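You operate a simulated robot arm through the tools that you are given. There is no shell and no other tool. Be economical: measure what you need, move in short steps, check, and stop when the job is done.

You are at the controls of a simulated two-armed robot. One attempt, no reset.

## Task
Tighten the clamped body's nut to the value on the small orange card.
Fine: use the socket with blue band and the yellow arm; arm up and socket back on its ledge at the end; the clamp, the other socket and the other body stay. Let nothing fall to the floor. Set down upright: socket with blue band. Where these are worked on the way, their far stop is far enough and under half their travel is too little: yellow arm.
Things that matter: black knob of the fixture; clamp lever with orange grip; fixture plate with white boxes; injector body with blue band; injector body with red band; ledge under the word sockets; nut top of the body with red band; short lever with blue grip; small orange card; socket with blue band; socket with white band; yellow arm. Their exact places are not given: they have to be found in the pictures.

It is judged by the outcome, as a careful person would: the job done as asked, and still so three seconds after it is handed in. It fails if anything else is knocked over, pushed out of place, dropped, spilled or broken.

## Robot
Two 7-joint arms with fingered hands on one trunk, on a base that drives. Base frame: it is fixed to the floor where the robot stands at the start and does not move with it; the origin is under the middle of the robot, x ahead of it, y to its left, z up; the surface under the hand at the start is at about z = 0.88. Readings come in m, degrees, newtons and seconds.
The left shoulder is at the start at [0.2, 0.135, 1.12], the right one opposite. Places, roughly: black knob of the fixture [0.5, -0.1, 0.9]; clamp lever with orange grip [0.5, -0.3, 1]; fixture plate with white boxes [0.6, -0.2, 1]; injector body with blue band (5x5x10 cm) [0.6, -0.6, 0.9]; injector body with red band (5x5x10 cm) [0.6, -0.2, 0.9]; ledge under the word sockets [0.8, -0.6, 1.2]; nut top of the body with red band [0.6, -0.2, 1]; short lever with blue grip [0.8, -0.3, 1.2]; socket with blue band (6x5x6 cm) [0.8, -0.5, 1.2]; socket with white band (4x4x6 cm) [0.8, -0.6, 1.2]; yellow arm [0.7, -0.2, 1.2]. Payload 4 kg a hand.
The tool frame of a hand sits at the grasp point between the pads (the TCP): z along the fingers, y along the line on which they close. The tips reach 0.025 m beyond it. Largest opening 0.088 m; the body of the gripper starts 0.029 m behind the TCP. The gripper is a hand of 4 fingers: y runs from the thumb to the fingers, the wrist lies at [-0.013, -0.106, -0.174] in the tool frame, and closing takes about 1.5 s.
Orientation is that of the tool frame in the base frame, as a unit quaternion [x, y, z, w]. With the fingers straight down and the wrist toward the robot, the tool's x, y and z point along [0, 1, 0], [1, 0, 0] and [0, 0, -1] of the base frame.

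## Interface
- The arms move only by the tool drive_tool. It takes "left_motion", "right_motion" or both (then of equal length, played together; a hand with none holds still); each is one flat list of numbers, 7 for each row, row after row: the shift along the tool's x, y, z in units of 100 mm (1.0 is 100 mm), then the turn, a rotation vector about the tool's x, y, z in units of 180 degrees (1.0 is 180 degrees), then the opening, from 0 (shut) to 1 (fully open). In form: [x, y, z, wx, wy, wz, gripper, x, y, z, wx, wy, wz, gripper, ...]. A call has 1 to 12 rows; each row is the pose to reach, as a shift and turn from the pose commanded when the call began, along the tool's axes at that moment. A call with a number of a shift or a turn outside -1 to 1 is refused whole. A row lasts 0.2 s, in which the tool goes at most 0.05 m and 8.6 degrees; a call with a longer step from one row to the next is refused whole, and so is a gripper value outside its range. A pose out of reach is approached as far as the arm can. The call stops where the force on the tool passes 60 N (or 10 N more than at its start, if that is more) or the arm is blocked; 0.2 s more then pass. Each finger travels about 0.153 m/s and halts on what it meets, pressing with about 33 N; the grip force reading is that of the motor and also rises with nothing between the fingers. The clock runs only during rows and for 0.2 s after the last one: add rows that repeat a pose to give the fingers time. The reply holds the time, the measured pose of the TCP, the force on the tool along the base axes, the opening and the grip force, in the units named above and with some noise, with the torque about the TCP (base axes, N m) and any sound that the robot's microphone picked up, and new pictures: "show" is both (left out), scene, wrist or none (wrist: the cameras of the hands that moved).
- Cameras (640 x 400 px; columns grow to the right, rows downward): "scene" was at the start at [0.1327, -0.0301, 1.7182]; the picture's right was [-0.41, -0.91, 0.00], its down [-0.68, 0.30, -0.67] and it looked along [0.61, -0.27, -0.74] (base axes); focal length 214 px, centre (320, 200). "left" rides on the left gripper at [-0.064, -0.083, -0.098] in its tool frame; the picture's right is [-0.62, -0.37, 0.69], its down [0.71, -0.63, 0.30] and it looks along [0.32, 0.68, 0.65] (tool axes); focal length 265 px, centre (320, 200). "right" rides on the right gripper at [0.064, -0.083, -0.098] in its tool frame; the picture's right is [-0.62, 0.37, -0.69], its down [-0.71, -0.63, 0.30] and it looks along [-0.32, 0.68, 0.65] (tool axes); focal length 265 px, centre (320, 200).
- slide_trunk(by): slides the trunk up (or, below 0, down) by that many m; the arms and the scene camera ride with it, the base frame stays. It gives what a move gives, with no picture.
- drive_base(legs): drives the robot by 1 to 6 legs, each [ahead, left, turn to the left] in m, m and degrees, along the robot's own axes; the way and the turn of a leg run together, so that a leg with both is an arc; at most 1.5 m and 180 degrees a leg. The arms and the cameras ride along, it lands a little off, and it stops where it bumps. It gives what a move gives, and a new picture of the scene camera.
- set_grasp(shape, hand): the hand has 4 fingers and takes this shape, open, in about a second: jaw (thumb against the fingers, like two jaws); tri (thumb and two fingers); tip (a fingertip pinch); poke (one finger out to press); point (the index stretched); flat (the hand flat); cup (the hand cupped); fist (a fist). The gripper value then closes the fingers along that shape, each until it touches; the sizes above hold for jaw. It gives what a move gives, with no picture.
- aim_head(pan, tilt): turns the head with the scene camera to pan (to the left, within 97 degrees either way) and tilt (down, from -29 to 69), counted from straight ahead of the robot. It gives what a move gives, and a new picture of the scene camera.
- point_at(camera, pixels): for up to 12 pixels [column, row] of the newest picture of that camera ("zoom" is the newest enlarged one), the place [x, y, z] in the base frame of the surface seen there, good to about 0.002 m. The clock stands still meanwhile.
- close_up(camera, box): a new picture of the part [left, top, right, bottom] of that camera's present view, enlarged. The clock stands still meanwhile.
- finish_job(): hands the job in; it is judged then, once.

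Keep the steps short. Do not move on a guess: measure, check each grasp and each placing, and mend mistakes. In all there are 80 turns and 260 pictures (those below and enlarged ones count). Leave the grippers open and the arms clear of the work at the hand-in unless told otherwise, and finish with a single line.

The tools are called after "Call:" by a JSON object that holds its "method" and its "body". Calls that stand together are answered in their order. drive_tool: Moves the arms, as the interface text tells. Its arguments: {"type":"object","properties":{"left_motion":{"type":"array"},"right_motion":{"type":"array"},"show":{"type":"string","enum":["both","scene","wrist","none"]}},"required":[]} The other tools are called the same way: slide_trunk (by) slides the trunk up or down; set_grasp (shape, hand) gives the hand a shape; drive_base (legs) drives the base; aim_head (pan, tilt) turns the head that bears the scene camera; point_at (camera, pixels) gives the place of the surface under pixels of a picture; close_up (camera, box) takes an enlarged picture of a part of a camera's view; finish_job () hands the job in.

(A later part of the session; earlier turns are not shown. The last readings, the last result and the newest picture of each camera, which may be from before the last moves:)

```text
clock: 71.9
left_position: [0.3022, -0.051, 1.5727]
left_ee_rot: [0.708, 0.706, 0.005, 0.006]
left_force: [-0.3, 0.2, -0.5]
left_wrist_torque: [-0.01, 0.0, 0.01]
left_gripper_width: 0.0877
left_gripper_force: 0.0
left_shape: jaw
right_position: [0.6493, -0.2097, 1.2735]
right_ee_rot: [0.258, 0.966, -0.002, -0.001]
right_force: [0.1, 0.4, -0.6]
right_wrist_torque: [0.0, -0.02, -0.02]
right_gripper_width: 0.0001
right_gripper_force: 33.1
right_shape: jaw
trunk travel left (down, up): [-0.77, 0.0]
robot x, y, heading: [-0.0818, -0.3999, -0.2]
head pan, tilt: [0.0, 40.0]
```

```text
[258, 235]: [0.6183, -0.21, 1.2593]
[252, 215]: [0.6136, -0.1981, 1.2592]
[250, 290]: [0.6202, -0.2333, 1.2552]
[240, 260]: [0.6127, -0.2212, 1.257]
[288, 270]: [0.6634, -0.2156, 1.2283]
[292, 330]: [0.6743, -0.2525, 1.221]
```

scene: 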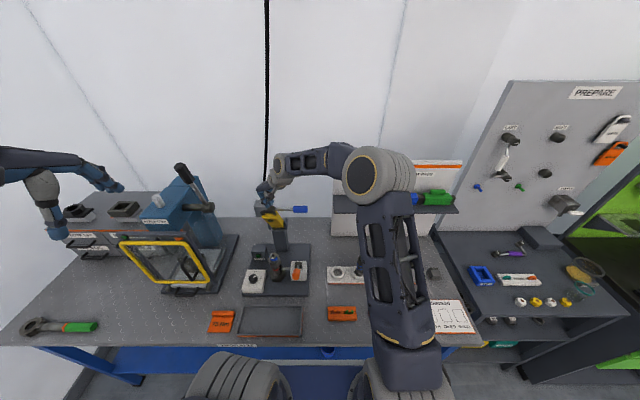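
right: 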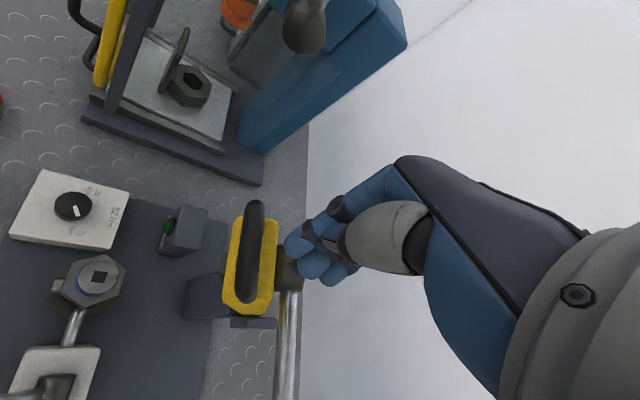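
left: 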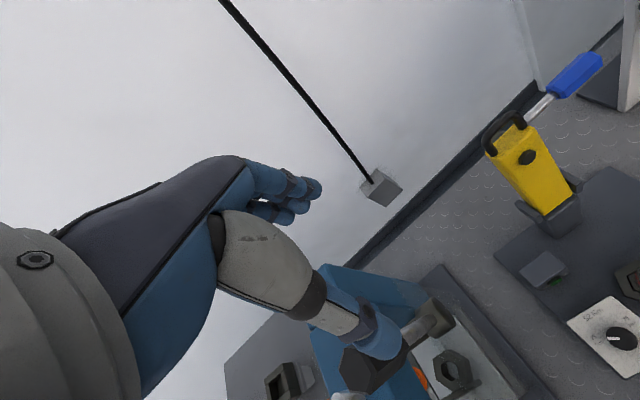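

The bar follows exactly (φ≈32°). Continue down to φ≈64°.

Call:
{"method": "drive_tool", "body": {"right_motion": [0.18, -0.1, 0.12, 0, 0, 0, 0, 0.351, -0.203, 0.25, 0, 0, 0, 0, 0.505, -0.29, 0.41, 0, 0, 0, 0, 0.654, -0.378, 0.58, 0, 0, 0, 0, 0.75, -0.433, 0.7, 0, 0, 0, 0, 0.844, -0.488, 0.83, 0, 0, 0, 0], "show": "both"}}

Call:
{"method": "point_at", "body": {"camera": "right", "pixels": [[258, 235], [252, 215], [250, 290], [240, 260], [288, 270], [292, 330]]}}

```text
clock: 73.3
left_position: [0.3035, -0.0506, 1.5729]
left_ee_rot: [0.708, 0.707, 0.005, 0.005]
left_force: [0.5, 0.5, -0.1]
left_wrist_torque: [0.01, 0.04, -0.01]
left_gripper_width: 0.0875
left_gripper_force: 0.1
left_shape: jaw
right_position: [0.5522, -0.21, 1.1921]
right_ee_rot: [0.258, 0.966, 0.0, -0.001]
right_force: [-1.6, 0.7, 0.5]
right_wrist_torque: [-0.01, 0.02, -0.01]
right_gripper_width: 0.0001
right_gripper_force: 33.3
right_shape: jaw
trunk travel left (down, up): [-0.77, 0.0]
robot x, y, heading: [-0.0836, -0.4018, -0.1]
head pan, tilt: [0.0, 40.0]
```

scene: 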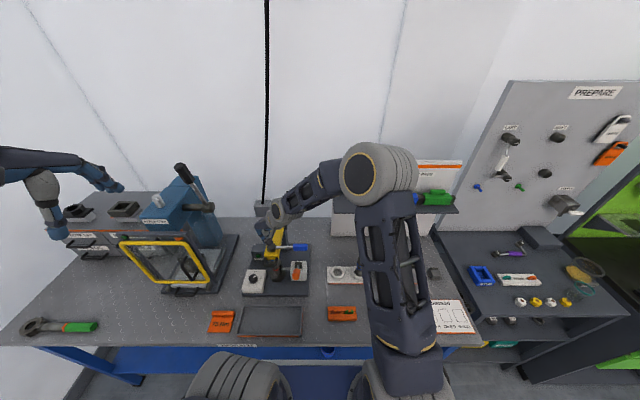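
right: 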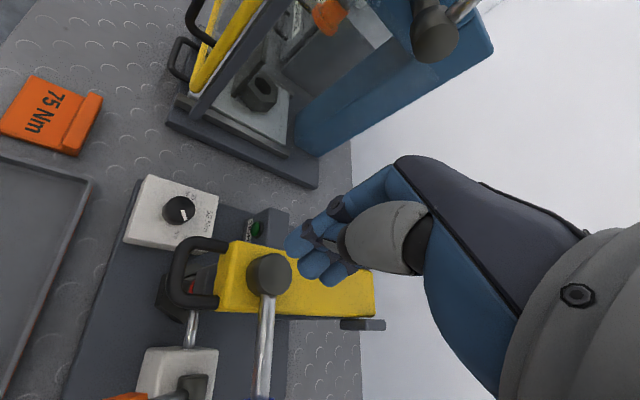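

```text
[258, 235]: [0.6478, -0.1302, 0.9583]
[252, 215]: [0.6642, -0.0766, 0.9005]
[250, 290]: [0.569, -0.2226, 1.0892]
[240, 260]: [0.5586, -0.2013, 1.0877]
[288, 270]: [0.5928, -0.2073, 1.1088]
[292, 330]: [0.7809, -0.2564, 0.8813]
```

The arm has dropped the rest by itself; it lies over the nut. I check that it's level and seated on the socket.

Call:
{"method": "close_up", "body": {"camera": "right", "box": [110, 180, 400, 400]}}

Call:
{"method": "point_at", "body": {"camera": "right", "pixels": [[230, 260], [360, 300], [310, 300], [182, 270], [210, 300], [268, 275], [264, 350], [262, 395]]}}

Call:
{"method": "close_up", "body": {"camera": "scene", "box": [230, 215, 330, 305]}}

```text
1.82 times, centred on (255, 290) of right
```

zoom: 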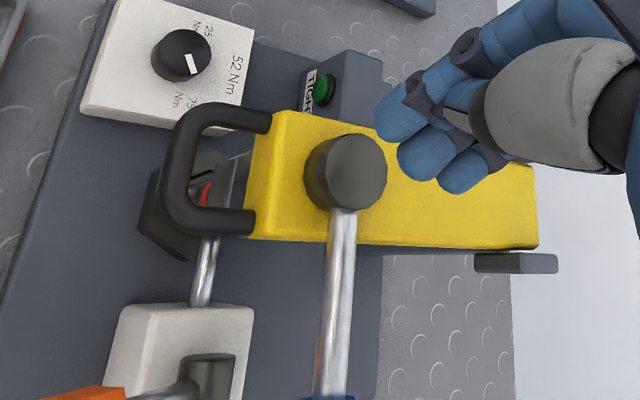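

```text
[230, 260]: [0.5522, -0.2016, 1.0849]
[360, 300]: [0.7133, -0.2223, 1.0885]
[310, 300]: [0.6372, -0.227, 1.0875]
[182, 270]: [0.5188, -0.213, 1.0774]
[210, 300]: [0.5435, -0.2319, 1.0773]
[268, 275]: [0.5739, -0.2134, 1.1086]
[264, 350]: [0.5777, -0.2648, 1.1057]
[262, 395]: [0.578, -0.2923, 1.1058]
```

```text
4.44 times, centred on (280, 260) of scene
```

zoom: 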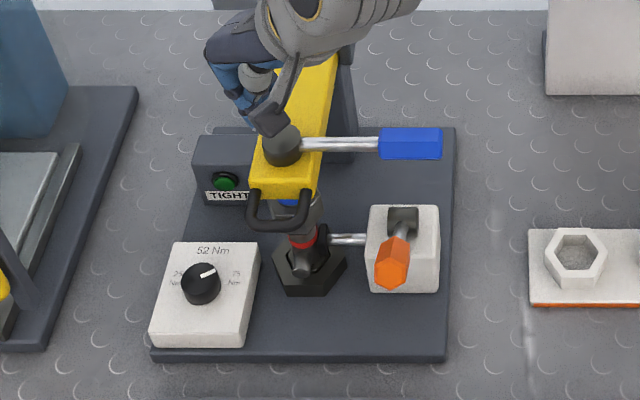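

The arm is level (top z 1.085–1.0885) and the socket sits under it. The lever's blue grip is at ≈(0.578,-0.32,1.105), pointing right. I bring the closed fingertips behind it (far side).

Call:
{"method": "drive_tool", "body": {"right_motion": [-0.28, -0.18, -0.05, 0, 0, 0, 0, -0.56, -0.37, -0.1, 0, 0, 0, 0], "show": "none"}}

Call:
{"method": "drive_tool", "body": {"right_motion": [-0.35, -0.08, 0, 0, 0, 0, 0, -0.7, -0.15, 0, 0, 0, 0, 0, -0.7, -0.15, 0.45, 0, 0, 0, 0, -0.7, -0.15, 0.85, 0, 0, 0, 0], "show": "both"}}

Call:
{"method": "close_up", "body": {"camera": "scene", "box": [230, 215, 330, 305]}}

```text
clock: 73.9
left_position: [0.3034, -0.0504, 1.5744]
left_ee_rot: [0.707, 0.707, 0.003, 0.006]
left_force: [0.1, 0.1, 1.0]
left_wrist_torque: [-0.02, 0.02, 0.0]
left_gripper_width: 0.0878
left_gripper_force: 0.2
left_shape: jaw
right_position: [0.5827, -0.2682, 1.2015]
right_ee_rot: [0.258, 0.966, -0.002, -0.001]
right_force: [0.1, 1.0, 0.0]
right_wrist_torque: [-0.01, 0.03, 0.0]
right_gripper_width: 0.0001
right_gripper_force: 33.2
right_shape: jaw
trunk travel left (down, up): [-0.77, 0.0]
robot x, y, heading: [-0.0845, -0.4023, -0.0]
head pan, tilt: [0.0, 40.0]
```

```text
clock: 74.9
left_position: [0.3021, -0.0511, 1.5736]
left_ee_rot: [0.708, 0.707, 0.004, 0.005]
left_force: [-0.3, -0.8, -0.3]
left_wrist_torque: [0.02, -0.04, 0.04]
left_gripper_width: 0.0879
left_gripper_force: 0.1
left_shape: jaw
right_position: [0.6342, -0.3182, 1.1176]
right_ee_rot: [0.258, 0.966, -0.001, -0.001]
right_force: [-0.1, -0.5, 1.0]
right_wrist_torque: [0.03, -0.01, 0.0]
right_gripper_width: 0.0001
right_gripper_force: 32.8
right_shape: jaw
trunk travel left (down, up): [-0.77, 0.0]
robot x, y, heading: [-0.0843, -0.3998, -0.1]
head pan, tilt: [0.0, 40.0]
```

scene: 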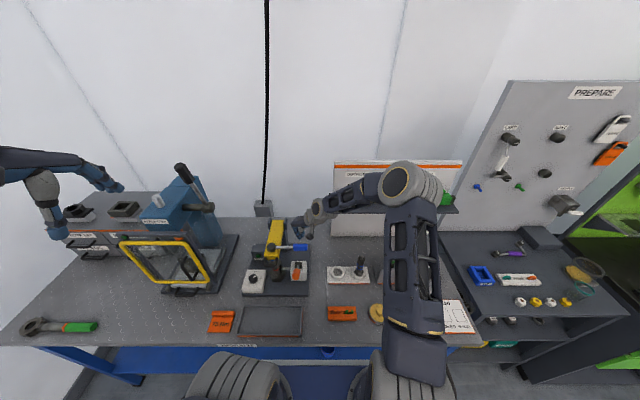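
right: 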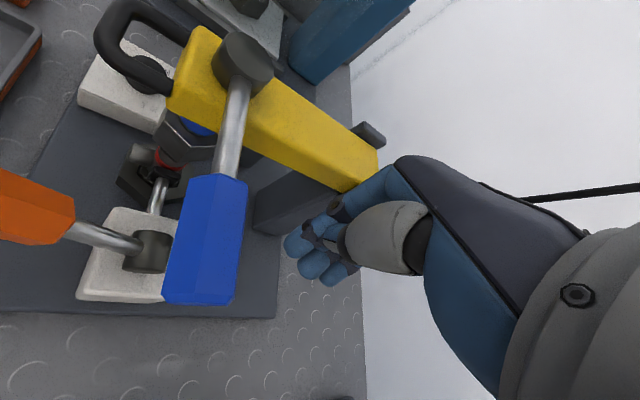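

```text
4.44 times, centred on (280, 260) of scene
```

zoom: 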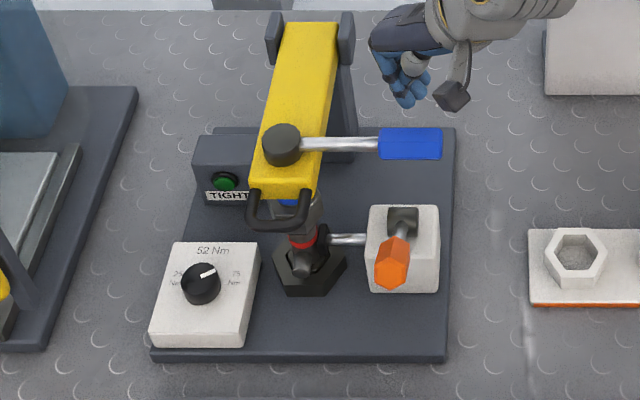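

Fingers are behind the grip. I push it toward the robot in an arc (clockwise, seen from above), up to ~45°, watching force and sound.

Call:
{"method": "drive_tool", "body": {"right_motion": [0.139, -0.08, 0, 0, 0, 0, 0, 0.25, -0.18, 0, 0, 0, 0, 0, 0.36, -0.277, 0, 0, 0, 0, 0, 0.49, -0.35, 0, 0, 0, 0, 0, 0.625, -0.418, 0, 0, 0, 0, 0, 0.77, -0.45, 0, 0, 0, 0, 0, 0.912, -0.48, 0, 0, 0, 0, 0], "show": "wrist"}}

Call:
{"method": "close_up", "body": {"camera": "scene", "box": [230, 215, 330, 305]}}

```text
clock: 76.5
left_position: [0.3022, -0.0516, 1.573]
left_ee_rot: [0.708, 0.707, 0.004, 0.005]
left_force: [-0.4, 0.4, 0.1]
left_wrist_torque: [-0.01, 0.01, -0.03]
left_gripper_width: 0.0877
left_gripper_force: 0.0
left_shape: jaw
right_position: [0.5329, -0.3128, 1.1169]
right_ee_rot: [0.259, 0.966, -0.001, -0.001]
right_force: [1.9, -0.6, -0.8]
right_wrist_torque: [0.0, -0.03, 0.01]
right_gripper_width: 0.0004
right_gripper_force: 33.2
right_shape: jaw
trunk travel left (down, up): [-0.77, 0.0]
robot x, y, heading: [-0.0786, -0.4003, 0.2]
head pan, tilt: [0.0, 40.0]
```

right: 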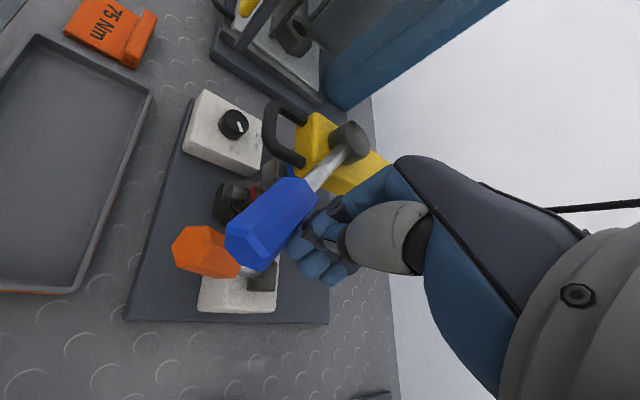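

```text
4.44 times, centred on (280, 260) of scene
```

zoom: 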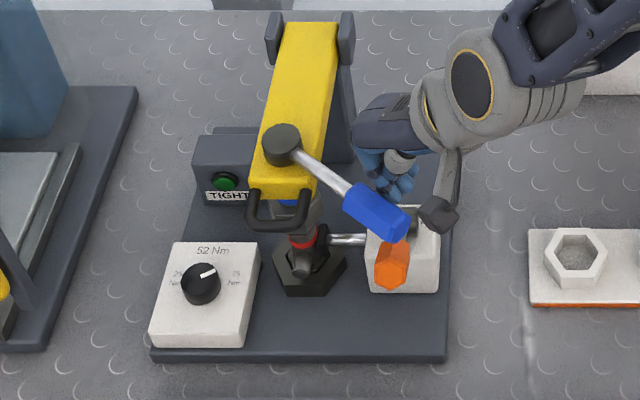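

Lever moves easily (45°), no lamp or sound yet. Continue to 90°.

Call:
{"method": "drive_tool", "body": {"right_motion": [0.155, 0, 0, 0, 0, 0, 0, 0.309, -0.005, 0, 0, 0, 0, 0, 0.45, 0.04, 0, 0, 0, 0, 0, 0.592, 0.085, 0, 0, 0, 0, 0, 0.72, 0.16, 0, 0, 0, 0, 0, 0.843, 0.241, 0, 0, 0, 0, 0], "show": "wrist"}}

Call:
{"method": "close_up", "body": {"camera": "scene", "box": [230, 215, 330, 305]}}

```text
clock: 77.5
left_position: [0.3044, -0.052, 1.5722]
left_ee_rot: [0.709, 0.706, 0.004, 0.006]
left_force: [0.4, -0.8, -0.1]
left_wrist_torque: [-0.01, 0.0, 0.0]
left_gripper_width: 0.0877
left_gripper_force: 0.0
left_shape: jaw
right_position: [0.5026, -0.2918, 1.1176]
right_ee_rot: [0.272, 0.962, -0.002, 0.007]
right_force: [6.1, -9.4, -2.0]
right_wrist_torque: [-0.15, -0.13, 0.0]
right_gripper_width: 0.0
right_gripper_force: 32.5
right_shape: jaw
trunk travel left (down, up): [-0.77, 0.0]
robot x, y, heading: [-0.0844, -0.3997, -0.0]
head pan, tilt: [0.0, 40.0]
stopped in row 4 (right hand): the force on the tool passed its limit at 69 N (the readings are from after the stop); the commanded pose is now the measured one
```

right: 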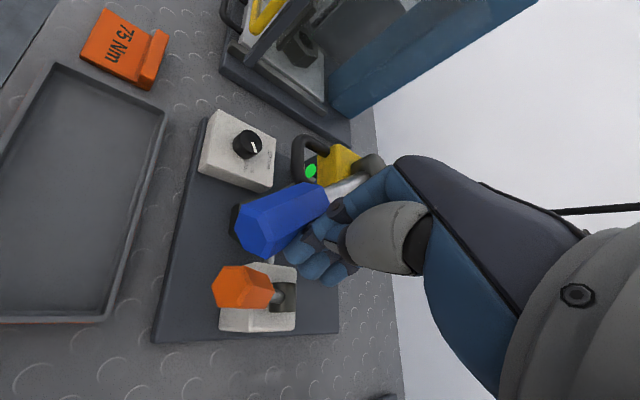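

```text
4.44 times, centred on (280, 260) of scene
```

zoom: 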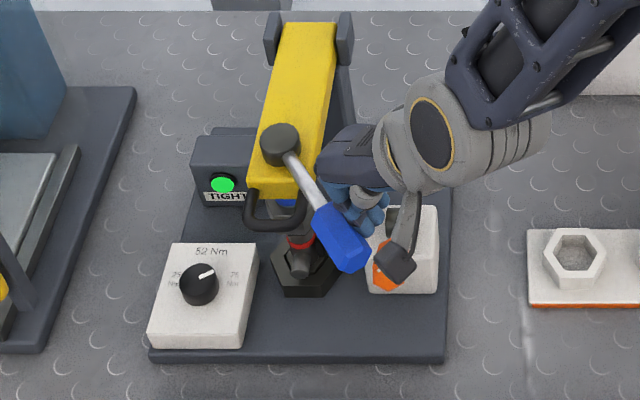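

The TIGHT lamp is lit and the push stopped at the limit: the nut is tight. Next the arm must go up; the lever's grip now lies beside the handle, so I'll first swing the lever back. I lift the fingers over to its other side.

Call:
{"method": "drive_tool", "body": {"right_motion": [-0.05, 0.0, -0.3, 0, 0, 0, 0, -0.05, 0, -0.65, 0, 0, 0, 0, 0.3, 0.2, -0.65, 0, 0, 0, 0, 0.7, 0.4, -0.65, 0, 0, 0, 0, 0.74, 0.4, -0.3, 0, 0, 0, 0, 0.74, 0.4, 0, 0, 0, 0, 0], "show": "wrist"}}

Call:
{"method": "close_up", "body": {"camera": "scene", "box": [230, 215, 330, 305]}}

```text
clock: 78.2
left_position: [0.3041, -0.0511, 1.5721]
left_ee_rot: [0.709, 0.706, 0.004, 0.006]
left_force: [-0.3, -0.1, -0.6]
left_wrist_torque: [0.01, -0.01, -0.01]
left_gripper_width: 0.088
left_gripper_force: 0.0
left_shape: jaw
right_position: [0.5087, -0.2934, 1.1813]
right_ee_rot: [0.28, 0.96, -0.004, 0.013]
right_force: [0.0, 0.9, 1.4]
right_wrist_torque: [-0.02, 0.0, 0.03]
right_gripper_width: 0.0
right_gripper_force: 33.3
right_shape: jaw
trunk travel left (down, up): [-0.77, 0.0]
robot x, y, heading: [-0.08, -0.3983, 0.1]
head pan, tilt: [0.0, 40.0]
stopped in row 3 (right hand): the force on the tool passed its limit at 82 N (the readings are from after the stop); the commanded pose is now the measured one
```

right: 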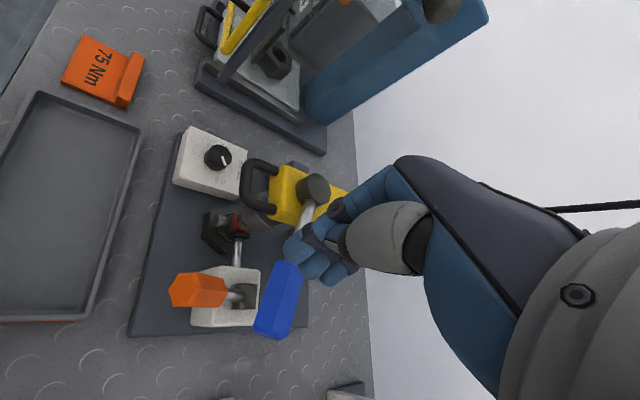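

```text
4.44 times, centred on (280, 260) of scene
```

zoom: 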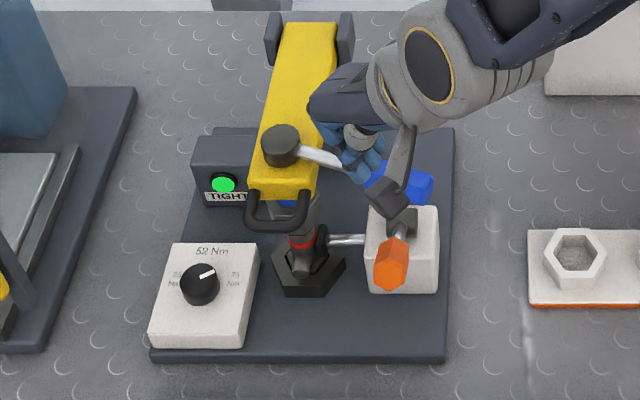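

The lever swings back by itself; the lamp stays lit. I lift the hand straight up and clear to let it return.

Call:
{"method": "drive_tool", "body": {"right_motion": [0, 0, -0.3, 0, 0, 0, 0, 0, 0, -0.6, 0, 0, 0, 0, 0, 0, -0.6, 0, 0, 0, 0], "show": "wrist"}}

Call:
{"method": "close_up", "body": {"camera": "scene", "box": [230, 215, 330, 305]}}

```text
clock: 79.0
left_position: [0.3039, -0.0515, 1.5726]
left_ee_rot: [0.708, 0.706, 0.005, 0.006]
left_force: [-0.1, -0.1, -0.4]
left_wrist_torque: [-0.02, -0.04, -0.02]
left_gripper_width: 0.0875
left_gripper_force: 0.1
left_shape: jaw
right_position: [0.5072, -0.2931, 1.2412]
right_ee_rot: [0.281, 0.96, -0.004, 0.011]
right_force: [0.7, 0.7, 0.1]
right_wrist_torque: [-0.03, 0.0, 0.0]
right_gripper_width: 0.0001
right_gripper_force: 32.9
right_shape: jaw
trunk travel left (down, up): [-0.77, 0.0]
robot x, y, heading: [-0.0802, -0.4016, 0.1]
head pan, tilt: [0.0, 40.0]
```

right: 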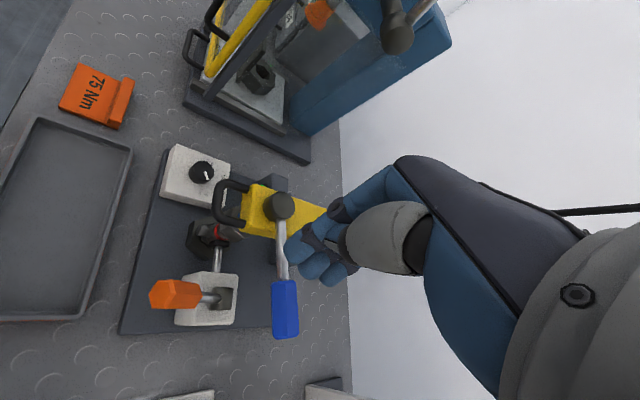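

```text
4.44 times, centred on (280, 260) of scene
```

zoom: 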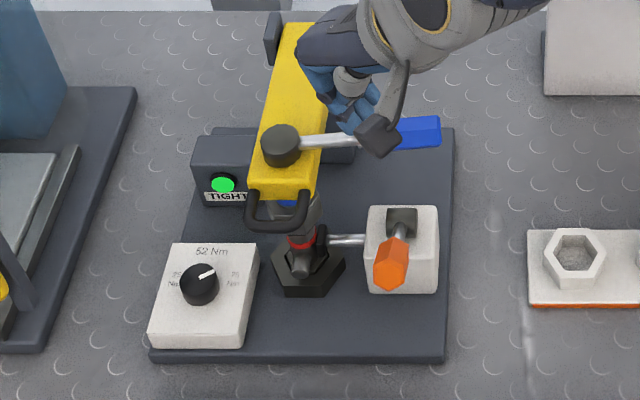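

The lever is back in its rest place. Now I turn the hand to yaw −90° and bring it open over the handle, to straddle the loop sideways.

Call:
{"method": "drive_tool", "body": {"right_motion": [0.1, 0.184, 0, 0, 0, -0.045, 0.3, 0.2, 0.368, 0, 0, 0, -0.09, 0.6, 0.3, 0.55, 0, 0, 0, -0.135, 0.9, 0.4, 0.736, 0, 0, 0, -0.181, 0.9, 0.4, 0.736, 0.3, 0, 0, -0.181, 0.9, 0.4, 0.736, 0.6, 0, 0, -0.181, 0.9], "show": "wrist"}}

Call:
{"method": "close_up", "body": {"camera": "right", "box": [180, 160, 400, 380]}}

```text
clock: 80.4
left_position: [0.3049, -0.0508, 1.5726]
left_ee_rot: [0.708, 0.706, 0.005, 0.006]
left_force: [0.4, 0.0, 0.2]
left_wrist_torque: [-0.01, -0.01, -0.03]
left_gripper_width: 0.0879
left_gripper_force: 0.1
left_shape: jaw
right_position: [0.5141, -0.212, 1.1811]
right_ee_rot: [-0.001, 1.0, -0.007, 0.01]
right_force: [0.3, 0.2, 0.3]
right_wrist_torque: [-0.01, 0.02, 0.01]
right_gripper_width: 0.0792
right_gripper_force: 0.1
right_shape: jaw
trunk travel left (down, up): [-0.77, 0.0]
robot x, y, heading: [-0.0852, -0.4011, 0.0]
head pan, tilt: [0.0, 40.0]
```

right: 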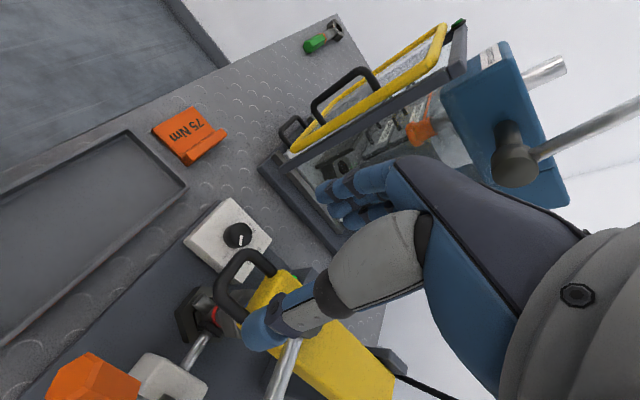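

```text
1.82 times, centred on (290, 270) of right
5 turns are left
```

zoom: 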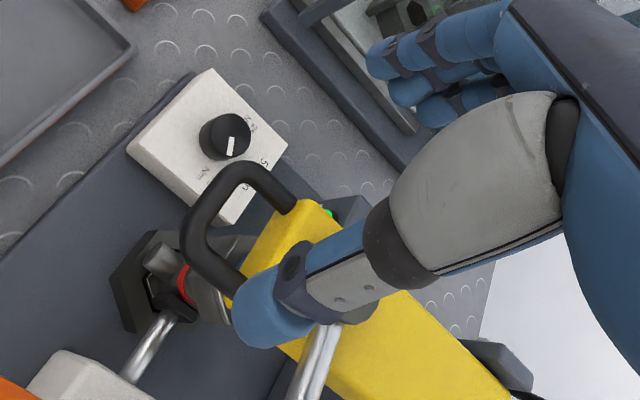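

Only 5 turns remain, so I now batch: move the base 85 mm forward for reach, straddle and grip the handle (x≈0.514, z≈1.08), then swing the arm up along its arc and release.

Call:
{"method": "drive_base", "body": {"legs": [[0.085, 0, 0]]}}

Call:
{"method": "drive_tool", "body": {"right_motion": [0.43, 0.02, 0, 0, 0, 0, 0.9, 0.86, 0.03, 0, 0, 0, 0, 0.9, 0.87, 0.035, 0.35, 0, 0, 0, 0.9, 0.87, 0.04, 0.7, 0, 0, 0, 0.9, 0.87, 0.04, 0.98, 0, 0, 0, 0.9, 0.87, 0.04, 0.98, 0, 0, 0, 0.6, 0.87, 0.04, 0.98, 0, 0, 0, 0.3, 0.87, 0.04, 0.98, 0, 0, 0, 0.2, 0.87, 0.04, 0.98, 0, 0, 0, 0.2, 0.87, 0.04, 0.98, 0, 0, 0, 0.2], "show": "wrist"}}

Call:
{"method": "drive_tool", "body": {"right_motion": [-0.01, 0, -0.1, 0, 0, 0, 0.2, -0.02, 0, -0.208, 0, 0, 0, 0.2, -0.064, 0, -0.437, 0, 0, 0, 0.2, -0.132, 0, -0.659, 0, 0, 0, 0.2, -0.223, 0, -0.873, 0, 0, 0, 0.2], "show": "wrist"}}

Call:
{"method": "drive_tool", "body": {"right_motion": [-0.113, 0, -0.203, 0, 0, 0, 0.2, -0.246, 0, -0.394, 0, 0, 0, 0.2, -0.399, 0, -0.57, 0, 0, 0, 0.2, -0.569, 0, -0.728, 0, 0, 0, 0.2], "show": "wrist"}}

Call:
{"method": "drive_tool", "body": {"right_motion": [-0.185, 0, -0.14, 0, 0, 0, 0.2, -0.385, 0, -0.26, 0, 0, 0, 0.2, -0.596, 0, -0.358, 0, 0, 0, 0.2, -0.816, 0, -0.434, 0, 0, 0, 0.2], "show": "wrist"}}

Call:
{"method": "drive_tool", "body": {"right_motion": [-0.226, 0, -0.052, 0, 0, 0, 0.2, -0.457, 0, -0.081, 0, 0, 0, 0.2, -0.69, 0, -0.085, 0, 0, 0, 0.2, -0.921, 0, -0.064, 0, 0, 0, 0.2, -0.99, 0, -0.05, 0, 0, 0, 0.2], "show": "both"}}

Call:
{"method": "close_up", "body": {"camera": "scene", "box": [210, 150, 330, 310]}}

```text
clock: 81.5
left_position: [0.3891, -0.0526, 1.5732]
left_ee_rot: [0.709, 0.706, 0.004, 0.006]
left_force: [0.4, -0.3, 0.5]
left_wrist_torque: [0.04, -0.02, 0.02]
left_gripper_width: 0.0876
left_gripper_force: 0.1
left_shape: jaw
right_position: [0.5992, -0.2115, 1.1801]
right_ee_rot: [0.0, 1.0, -0.008, 0.011]
right_force: [0.2, 0.5, -0.7]
right_wrist_torque: [-0.01, 0.05, 0.03]
right_gripper_width: 0.0791
right_gripper_force: 0.1
right_shape: jaw
trunk travel left (down, up): [-0.77, 0.0]
robot x, y, heading: [0.0004, -0.399, 0.2]
head pan, tilt: [0.0, 40.0]
```

scene: 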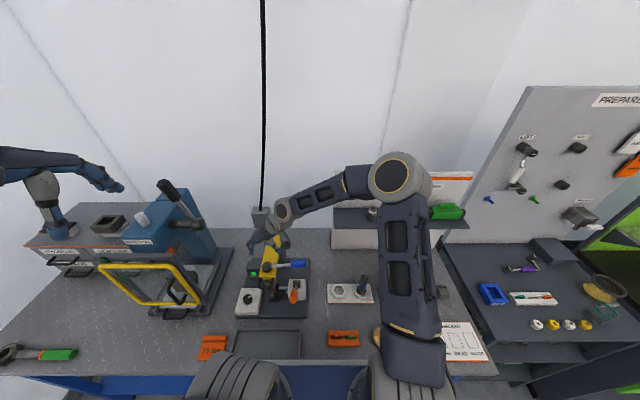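

```text
clock: 83.7
left_position: [0.3881, -0.0504, 1.5718]
left_ee_rot: [0.708, 0.706, 0.004, 0.007]
left_force: [-0.7, 0.5, 0.6]
left_wrist_torque: [0.01, -0.03, -0.01]
left_gripper_width: 0.0878
left_gripper_force: 0.1
left_shape: jaw
right_position: [0.5134, -0.2062, 1.0809]
right_ee_rot: [-0.002, 1.0, -0.007, 0.01]
right_force: [-12.2, 19.7, -1.7]
right_wrist_torque: [0.11, 0.12, 0.4]
right_gripper_width: 0.0119
right_gripper_force: 32.9
right_shape: jaw
trunk travel left (down, up): [-0.77, 0.0]
robot x, y, heading: [0.0047, -0.4012, -0.0]
head pan, tilt: [0.0, 40.0]
```

right: 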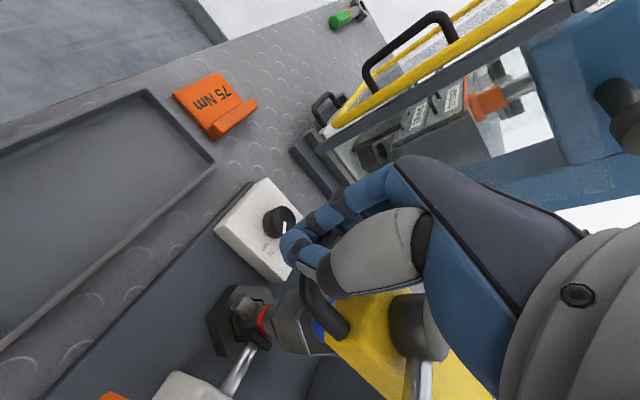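

```text
clock: 84.8
left_position: [0.3891, -0.0502, 1.5718]
left_ee_rot: [0.708, 0.706, 0.004, 0.006]
left_force: [-0.5, 0.9, -0.4]
left_wrist_torque: [0.01, 0.0, 0.04]
left_gripper_width: 0.0876
left_gripper_force: 0.0
left_shape: jaw
right_position: [0.5368, -0.2065, 1.1684]
right_ee_rot: [0.001, 1.0, -0.007, 0.013]
right_force: [-5.4, 17.4, 0.9]
right_wrist_torque: [-0.02, -0.01, 0.31]
right_gripper_width: 0.0106
right_gripper_force: 33.4
right_shape: jaw
trunk travel left (down, up): [-0.77, 0.0]
robot x, y, heading: [0.0022, -0.4011, 0.2]
head pan, tilt: [0.0, 40.0]
```

right: 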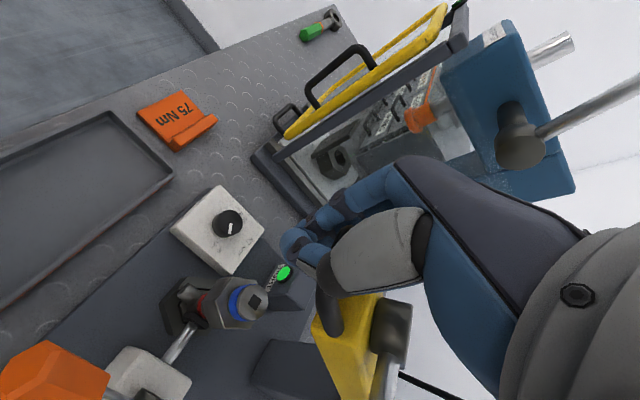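

```text
clock: 85.8
left_position: [0.39, -0.0518, 1.5729]
left_ee_rot: [0.708, 0.706, 0.004, 0.005]
left_force: [-0.6, 0.4, 0.2]
left_wrist_torque: [0.01, 0.02, 0.01]
left_gripper_width: 0.0877
left_gripper_force: 0.1
left_shape: jaw
right_position: [0.5909, -0.206, 1.2428]
right_ee_rot: [0.0, 1.0, -0.008, 0.01]
right_force: [1.1, 3.9, -3.0]
right_wrist_torque: [-0.06, 0.06, 0.11]
right_gripper_width: 0.0086
right_gripper_force: 33.5
right_shape: jaw
trunk travel left (down, up): [-0.77, 0.0]
robot x, y, heading: [0.0023, -0.399, -0.1]
head pan, tilt: [0.0, 40.0]
```

right: 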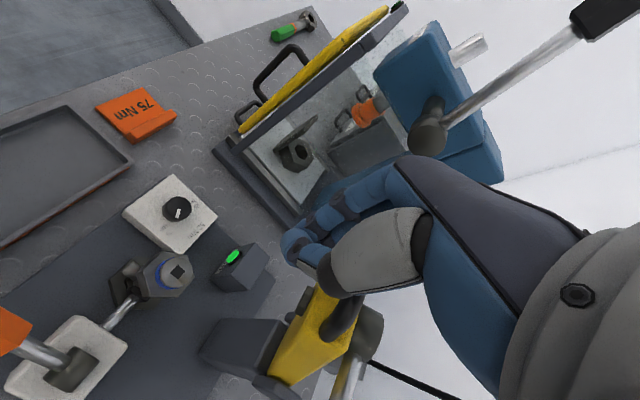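

```text
clock: 86.8
left_position: [0.3894, -0.0514, 1.574]
left_ee_rot: [0.708, 0.706, 0.004, 0.006]
left_force: [0.3, -0.1, -0.5]
left_wrist_torque: [0.01, -0.01, -0.01]
left_gripper_width: 0.0878
left_gripper_force: 0.0
left_shape: jaw
right_position: [0.6716, -0.205, 1.2873]
right_ee_rot: [0.0, 1.0, -0.008, 0.011]
right_force: [-1.2, -0.5, -0.7]
right_wrist_torque: [0.01, -0.01, 0.01]
right_gripper_width: 0.0085
right_gripper_force: 33.2
right_shape: jaw
trunk travel left (down, up): [-0.77, 0.0]
robot x, y, heading: [0.0057, -0.4, 0.3]
head pan, tilt: [0.0, 40.0]
```

right: 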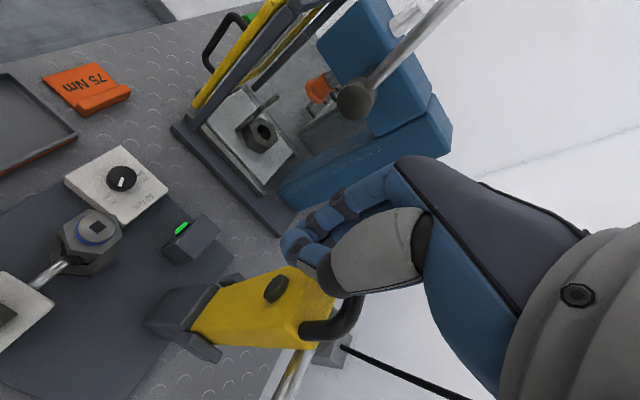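

```text
clock: 87.8
left_position: [0.3877, -0.0525, 1.5723]
left_ee_rot: [0.708, 0.706, 0.003, 0.005]
left_force: [-0.1, -0.1, -0.2]
left_wrist_torque: [0.01, -0.03, 0.03]
left_gripper_width: 0.0877
left_gripper_force: 0.2
left_shape: jaw
right_position: [0.7387, -0.1971, 1.2956]
right_ee_rot: [-0.014, 1.0, -0.009, -0.008]
right_force: [-18.8, -3.4, 6.5]
right_wrist_torque: [-0.01, -0.01, -0.18]
right_gripper_width: 0.0084
right_gripper_force: 32.7
right_shape: jaw
trunk travel left (down, up): [-0.77, 0.0]
robot x, y, heading: [0.0024, -0.4039, -0.0]
head pan, tilt: [0.0, 40.0]
stopped in row 4 (right hand): the force on the tool passed its limit at 78 N (the readings are from after the stop); the commanded pose is now the measured one
```

scene: 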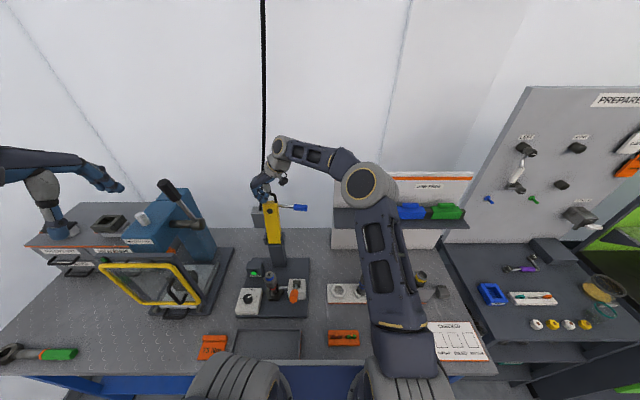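
right: 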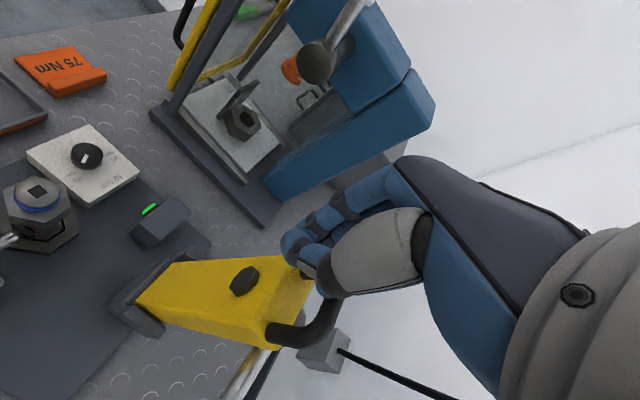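

```text
2.50 times, centred on (270, 230) of scene
4 turns are left
```

zoom: 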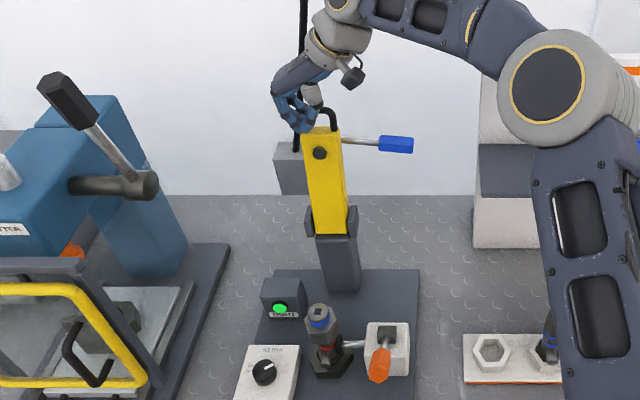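

The yellow arm is up again, the socket stayed on the nut, lamp lit. I release the handle upward, nudge the arm back to its stop from the front with closed fingertips, then go to a viewing pose near the socket.

Call:
{"method": "drive_tool", "body": {"right_motion": [0, 0, 0, 0, 0, 0, 0.25, 0, 0, 0, 0, 0, 0, 0.35, 0, 0, -0.1, 0, 0, 0, 0.4, 0, 0, -0.4, 0, 0, 0, 0.4, 0, 0, -0.8, 0, 0, 0, 0.4], "show": "wrist"}}

Call:
{"method": "drive_tool", "body": {"right_motion": [0.4, -0.06, 0, 0, 0, 0, 0, 0.84, -0.12, 0, 0, 0, 0, 0, 0.84, -0.12, 0.3, 0, 0, 0, 0, 0.84, -0.12, 0.65, 0, 0, 0, 0, 0.84, -0.12, 1, 0, 0, 0, 0], "show": "wrist"}}

Call:
{"method": "drive_tool", "body": {"right_motion": [0, 0, 0.15, 0, 0, 0, 0, -0.15, 0, 0.2, 0, 0, 0, 0, -0.3, 0, 0.2, 0, 0, 0, 0, -0.4, 0, 0.2, 0, 0, 0, 0, -0.5, 0, 0.2, 0, 0, 0, 0, -0.57, 0, 0.2, 0, 0, 0, 0], "show": "wrist"}}

Call:
{"method": "drive_tool", "body": {"right_motion": [0.35, 0, 0, 0, 0, 0, 0, 0.7, 0, 0, 0, 0, 0, 0], "show": "none"}}

Call:
{"method": "drive_tool", "body": {"right_motion": [0.14, -0.15, 0.1, 0, 0, 0.042, 0.2, 0.28, -0.3, 0.2, 0, 0, 0.084, 0.5, 0.42, -0.45, 0.3, 0, 0, 0.126, 0.8, 0.55, -0.6, 0.38, 0, 0, 0.1667, 0.8], "show": "both"}}

Call:
{"method": "close_up", "body": {"camera": "right", "box": [140, 170, 270, 270]}}

Call:
{"method": "close_up", "body": {"camera": "scene", "box": [220, 170, 330, 310]}}

Call:
{"method": "point_at", "body": {"camera": "scene", "pixels": [[271, 215], [272, 225], [273, 235], [270, 208], [300, 208]]}}

```text
clock: 89.0
left_position: [0.3895, -0.0519, 1.5738]
left_ee_rot: [0.707, 0.707, 0.004, 0.005]
left_force: [-0.3, 0.4, 0.3]
left_wrist_torque: [-0.02, -0.01, -0.04]
left_gripper_width: 0.0879
left_gripper_force: 0.0
left_shape: jaw
right_position: [0.7441, -0.1963, 1.374]
right_ee_rot: [-0.012, 1.0, -0.01, -0.006]
right_force: [-0.2, -0.1, -0.2]
right_wrist_torque: [0.02, 0.01, -0.01]
right_gripper_width: 0.0349
right_gripper_force: 0.1
right_shape: jaw
trunk travel left (down, up): [-0.77, 0.0]
robot x, y, heading: [0.0018, -0.4004, -0.1]
head pan, tilt: [0.0, 40.0]
```

right: 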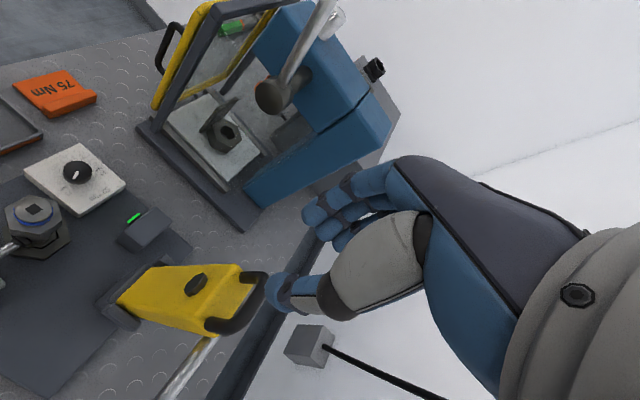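

```text
clock: 90.2
left_position: [0.3888, -0.0514, 1.5715]
left_ee_rot: [0.708, 0.706, 0.004, 0.006]
left_force: [0.6, -0.5, -0.1]
left_wrist_torque: [0.0, -0.01, 0.01]
left_gripper_width: 0.0877
left_gripper_force: 0.0
left_shape: jaw
right_position: [0.6572, -0.2115, 1.2736]
right_ee_rot: [-0.013, 1.0, -0.01, -0.006]
right_force: [0.1, -0.2, 0.0]
right_wrist_torque: [-0.03, 0.03, -0.01]
right_gripper_width: 0.0001
right_gripper_force: 32.6
right_shape: jaw
trunk travel left (down, up): [-0.77, 0.0]
robot x, y, heading: [0.0017, -0.4004, -0.0]
head pan, tilt: [0.0, 40.0]
```

right: 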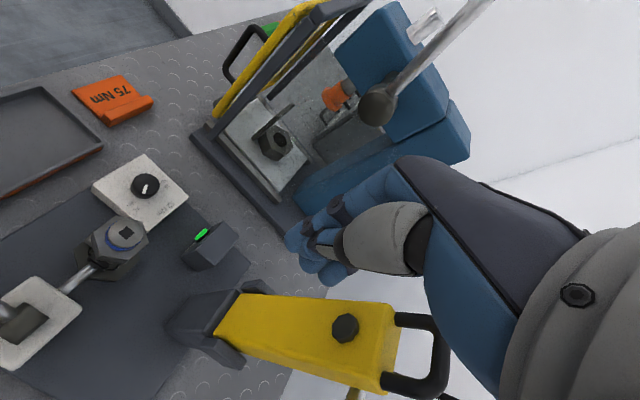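

```text
clock: 91.6
left_position: [0.3887, -0.0511, 1.5741]
left_ee_rot: [0.708, 0.706, 0.005, 0.006]
left_force: [-1.1, 0.0, -0.5]
left_wrist_torque: [0.06, -0.01, -0.05]
left_gripper_width: 0.0878
left_gripper_force: 0.0
left_shape: jaw
right_position: [0.7133, -0.2106, 1.2536]
right_ee_rot: [-0.013, 1.0, -0.01, -0.006]
right_force: [0.0, 0.1, -1.2]
right_wrist_torque: [-0.03, -0.01, 0.01]
right_gripper_width: 0.0
right_gripper_force: 33.5
right_shape: jaw
trunk travel left (down, up): [-0.77, 0.0]
robot x, y, heading: [-0.0015, -0.3979, 0.0]
head pan, tilt: [0.0, 40.0]
```

right: 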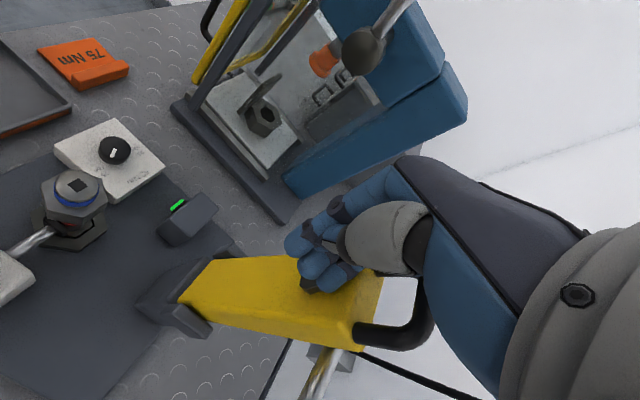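

```text
clock: 92.2
left_position: [0.389, -0.0508, 1.5717]
left_ee_rot: [0.708, 0.706, 0.004, 0.006]
left_force: [-0.6, 0.4, -0.8]
left_wrist_torque: [0.03, 0.01, 0.02]
left_gripper_width: 0.088
left_gripper_force: 0.0
left_shape: jaw
right_position: [0.6442, -0.2143, 1.2543]
right_ee_rot: [-0.014, 1.0, -0.009, -0.006]
right_force: [0.1, 1.1, -0.5]
right_wrist_torque: [-0.01, 0.02, 0.01]
right_gripper_width: 0.0
right_gripper_force: 32.8
right_shape: jaw
trunk travel left (down, up): [-0.77, 0.0]
robot x, y, heading: [0.001, -0.4025, -0.1]
head pan, tilt: [0.0, 40.0]
```

```text
clock: 93.2
left_position: [0.3884, -0.0506, 1.5727]
left_ee_rot: [0.708, 0.706, 0.005, 0.006]
left_force: [-0.3, 0.9, 0.1]
left_wrist_torque: [0.01, 0.02, 0.0]
left_gripper_width: 0.0877
left_gripper_force: 0.0
left_shape: jaw
right_position: [0.5902, -0.2739, 1.2188]
right_ee_rot: [0.248, 0.969, -0.01, -0.003]
right_force: [-0.8, 0.0, -0.3]
right_wrist_torque: [-0.01, 0.03, 0.01]
right_gripper_width: 0.0703
right_gripper_force: 0.0
right_shape: jaw
trunk travel left (down, up): [-0.77, 0.0]
robot x, y, heading: [0.0054, -0.4017, 0.0]
head pan, tilt: [0.0, 40.0]
```

scene: 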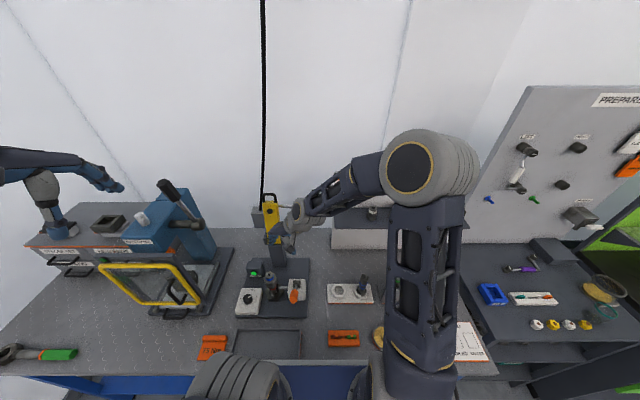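
right: 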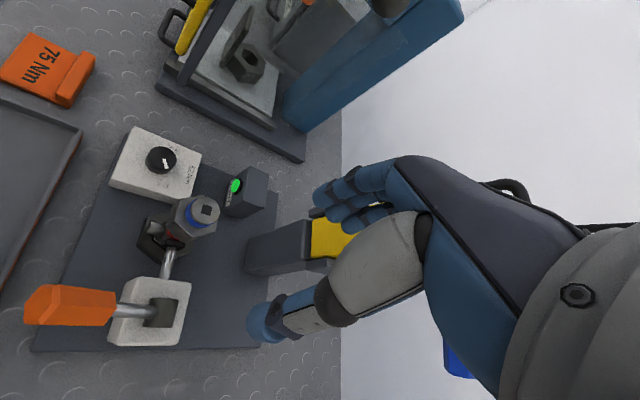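

```text
4.00 times, centred on (205, 220) of right
```

zoom: 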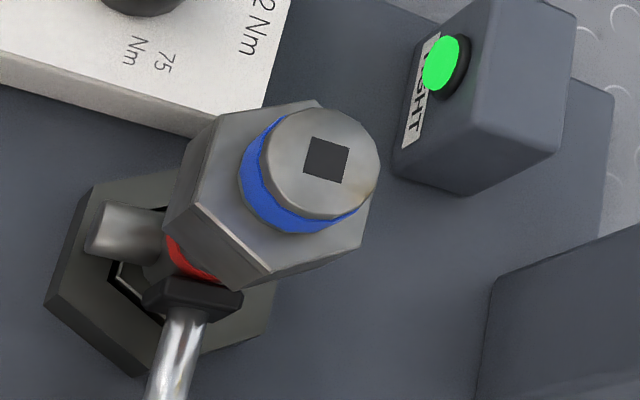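

```text
2.86 times, centred on (275, 240) of scene
```

zoom: 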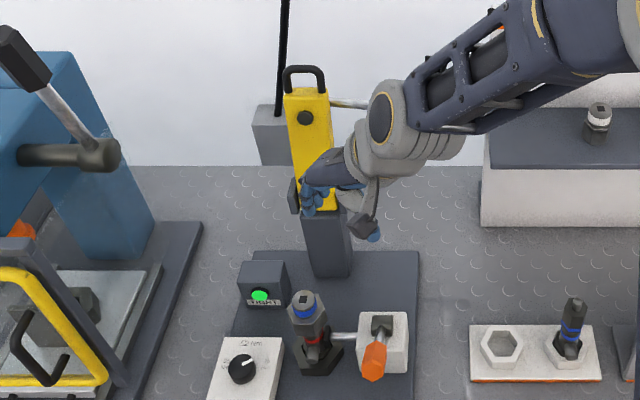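

```text
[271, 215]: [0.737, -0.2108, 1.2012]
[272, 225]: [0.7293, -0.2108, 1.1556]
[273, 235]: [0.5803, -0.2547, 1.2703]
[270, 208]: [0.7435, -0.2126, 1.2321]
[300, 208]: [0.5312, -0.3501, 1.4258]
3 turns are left
```

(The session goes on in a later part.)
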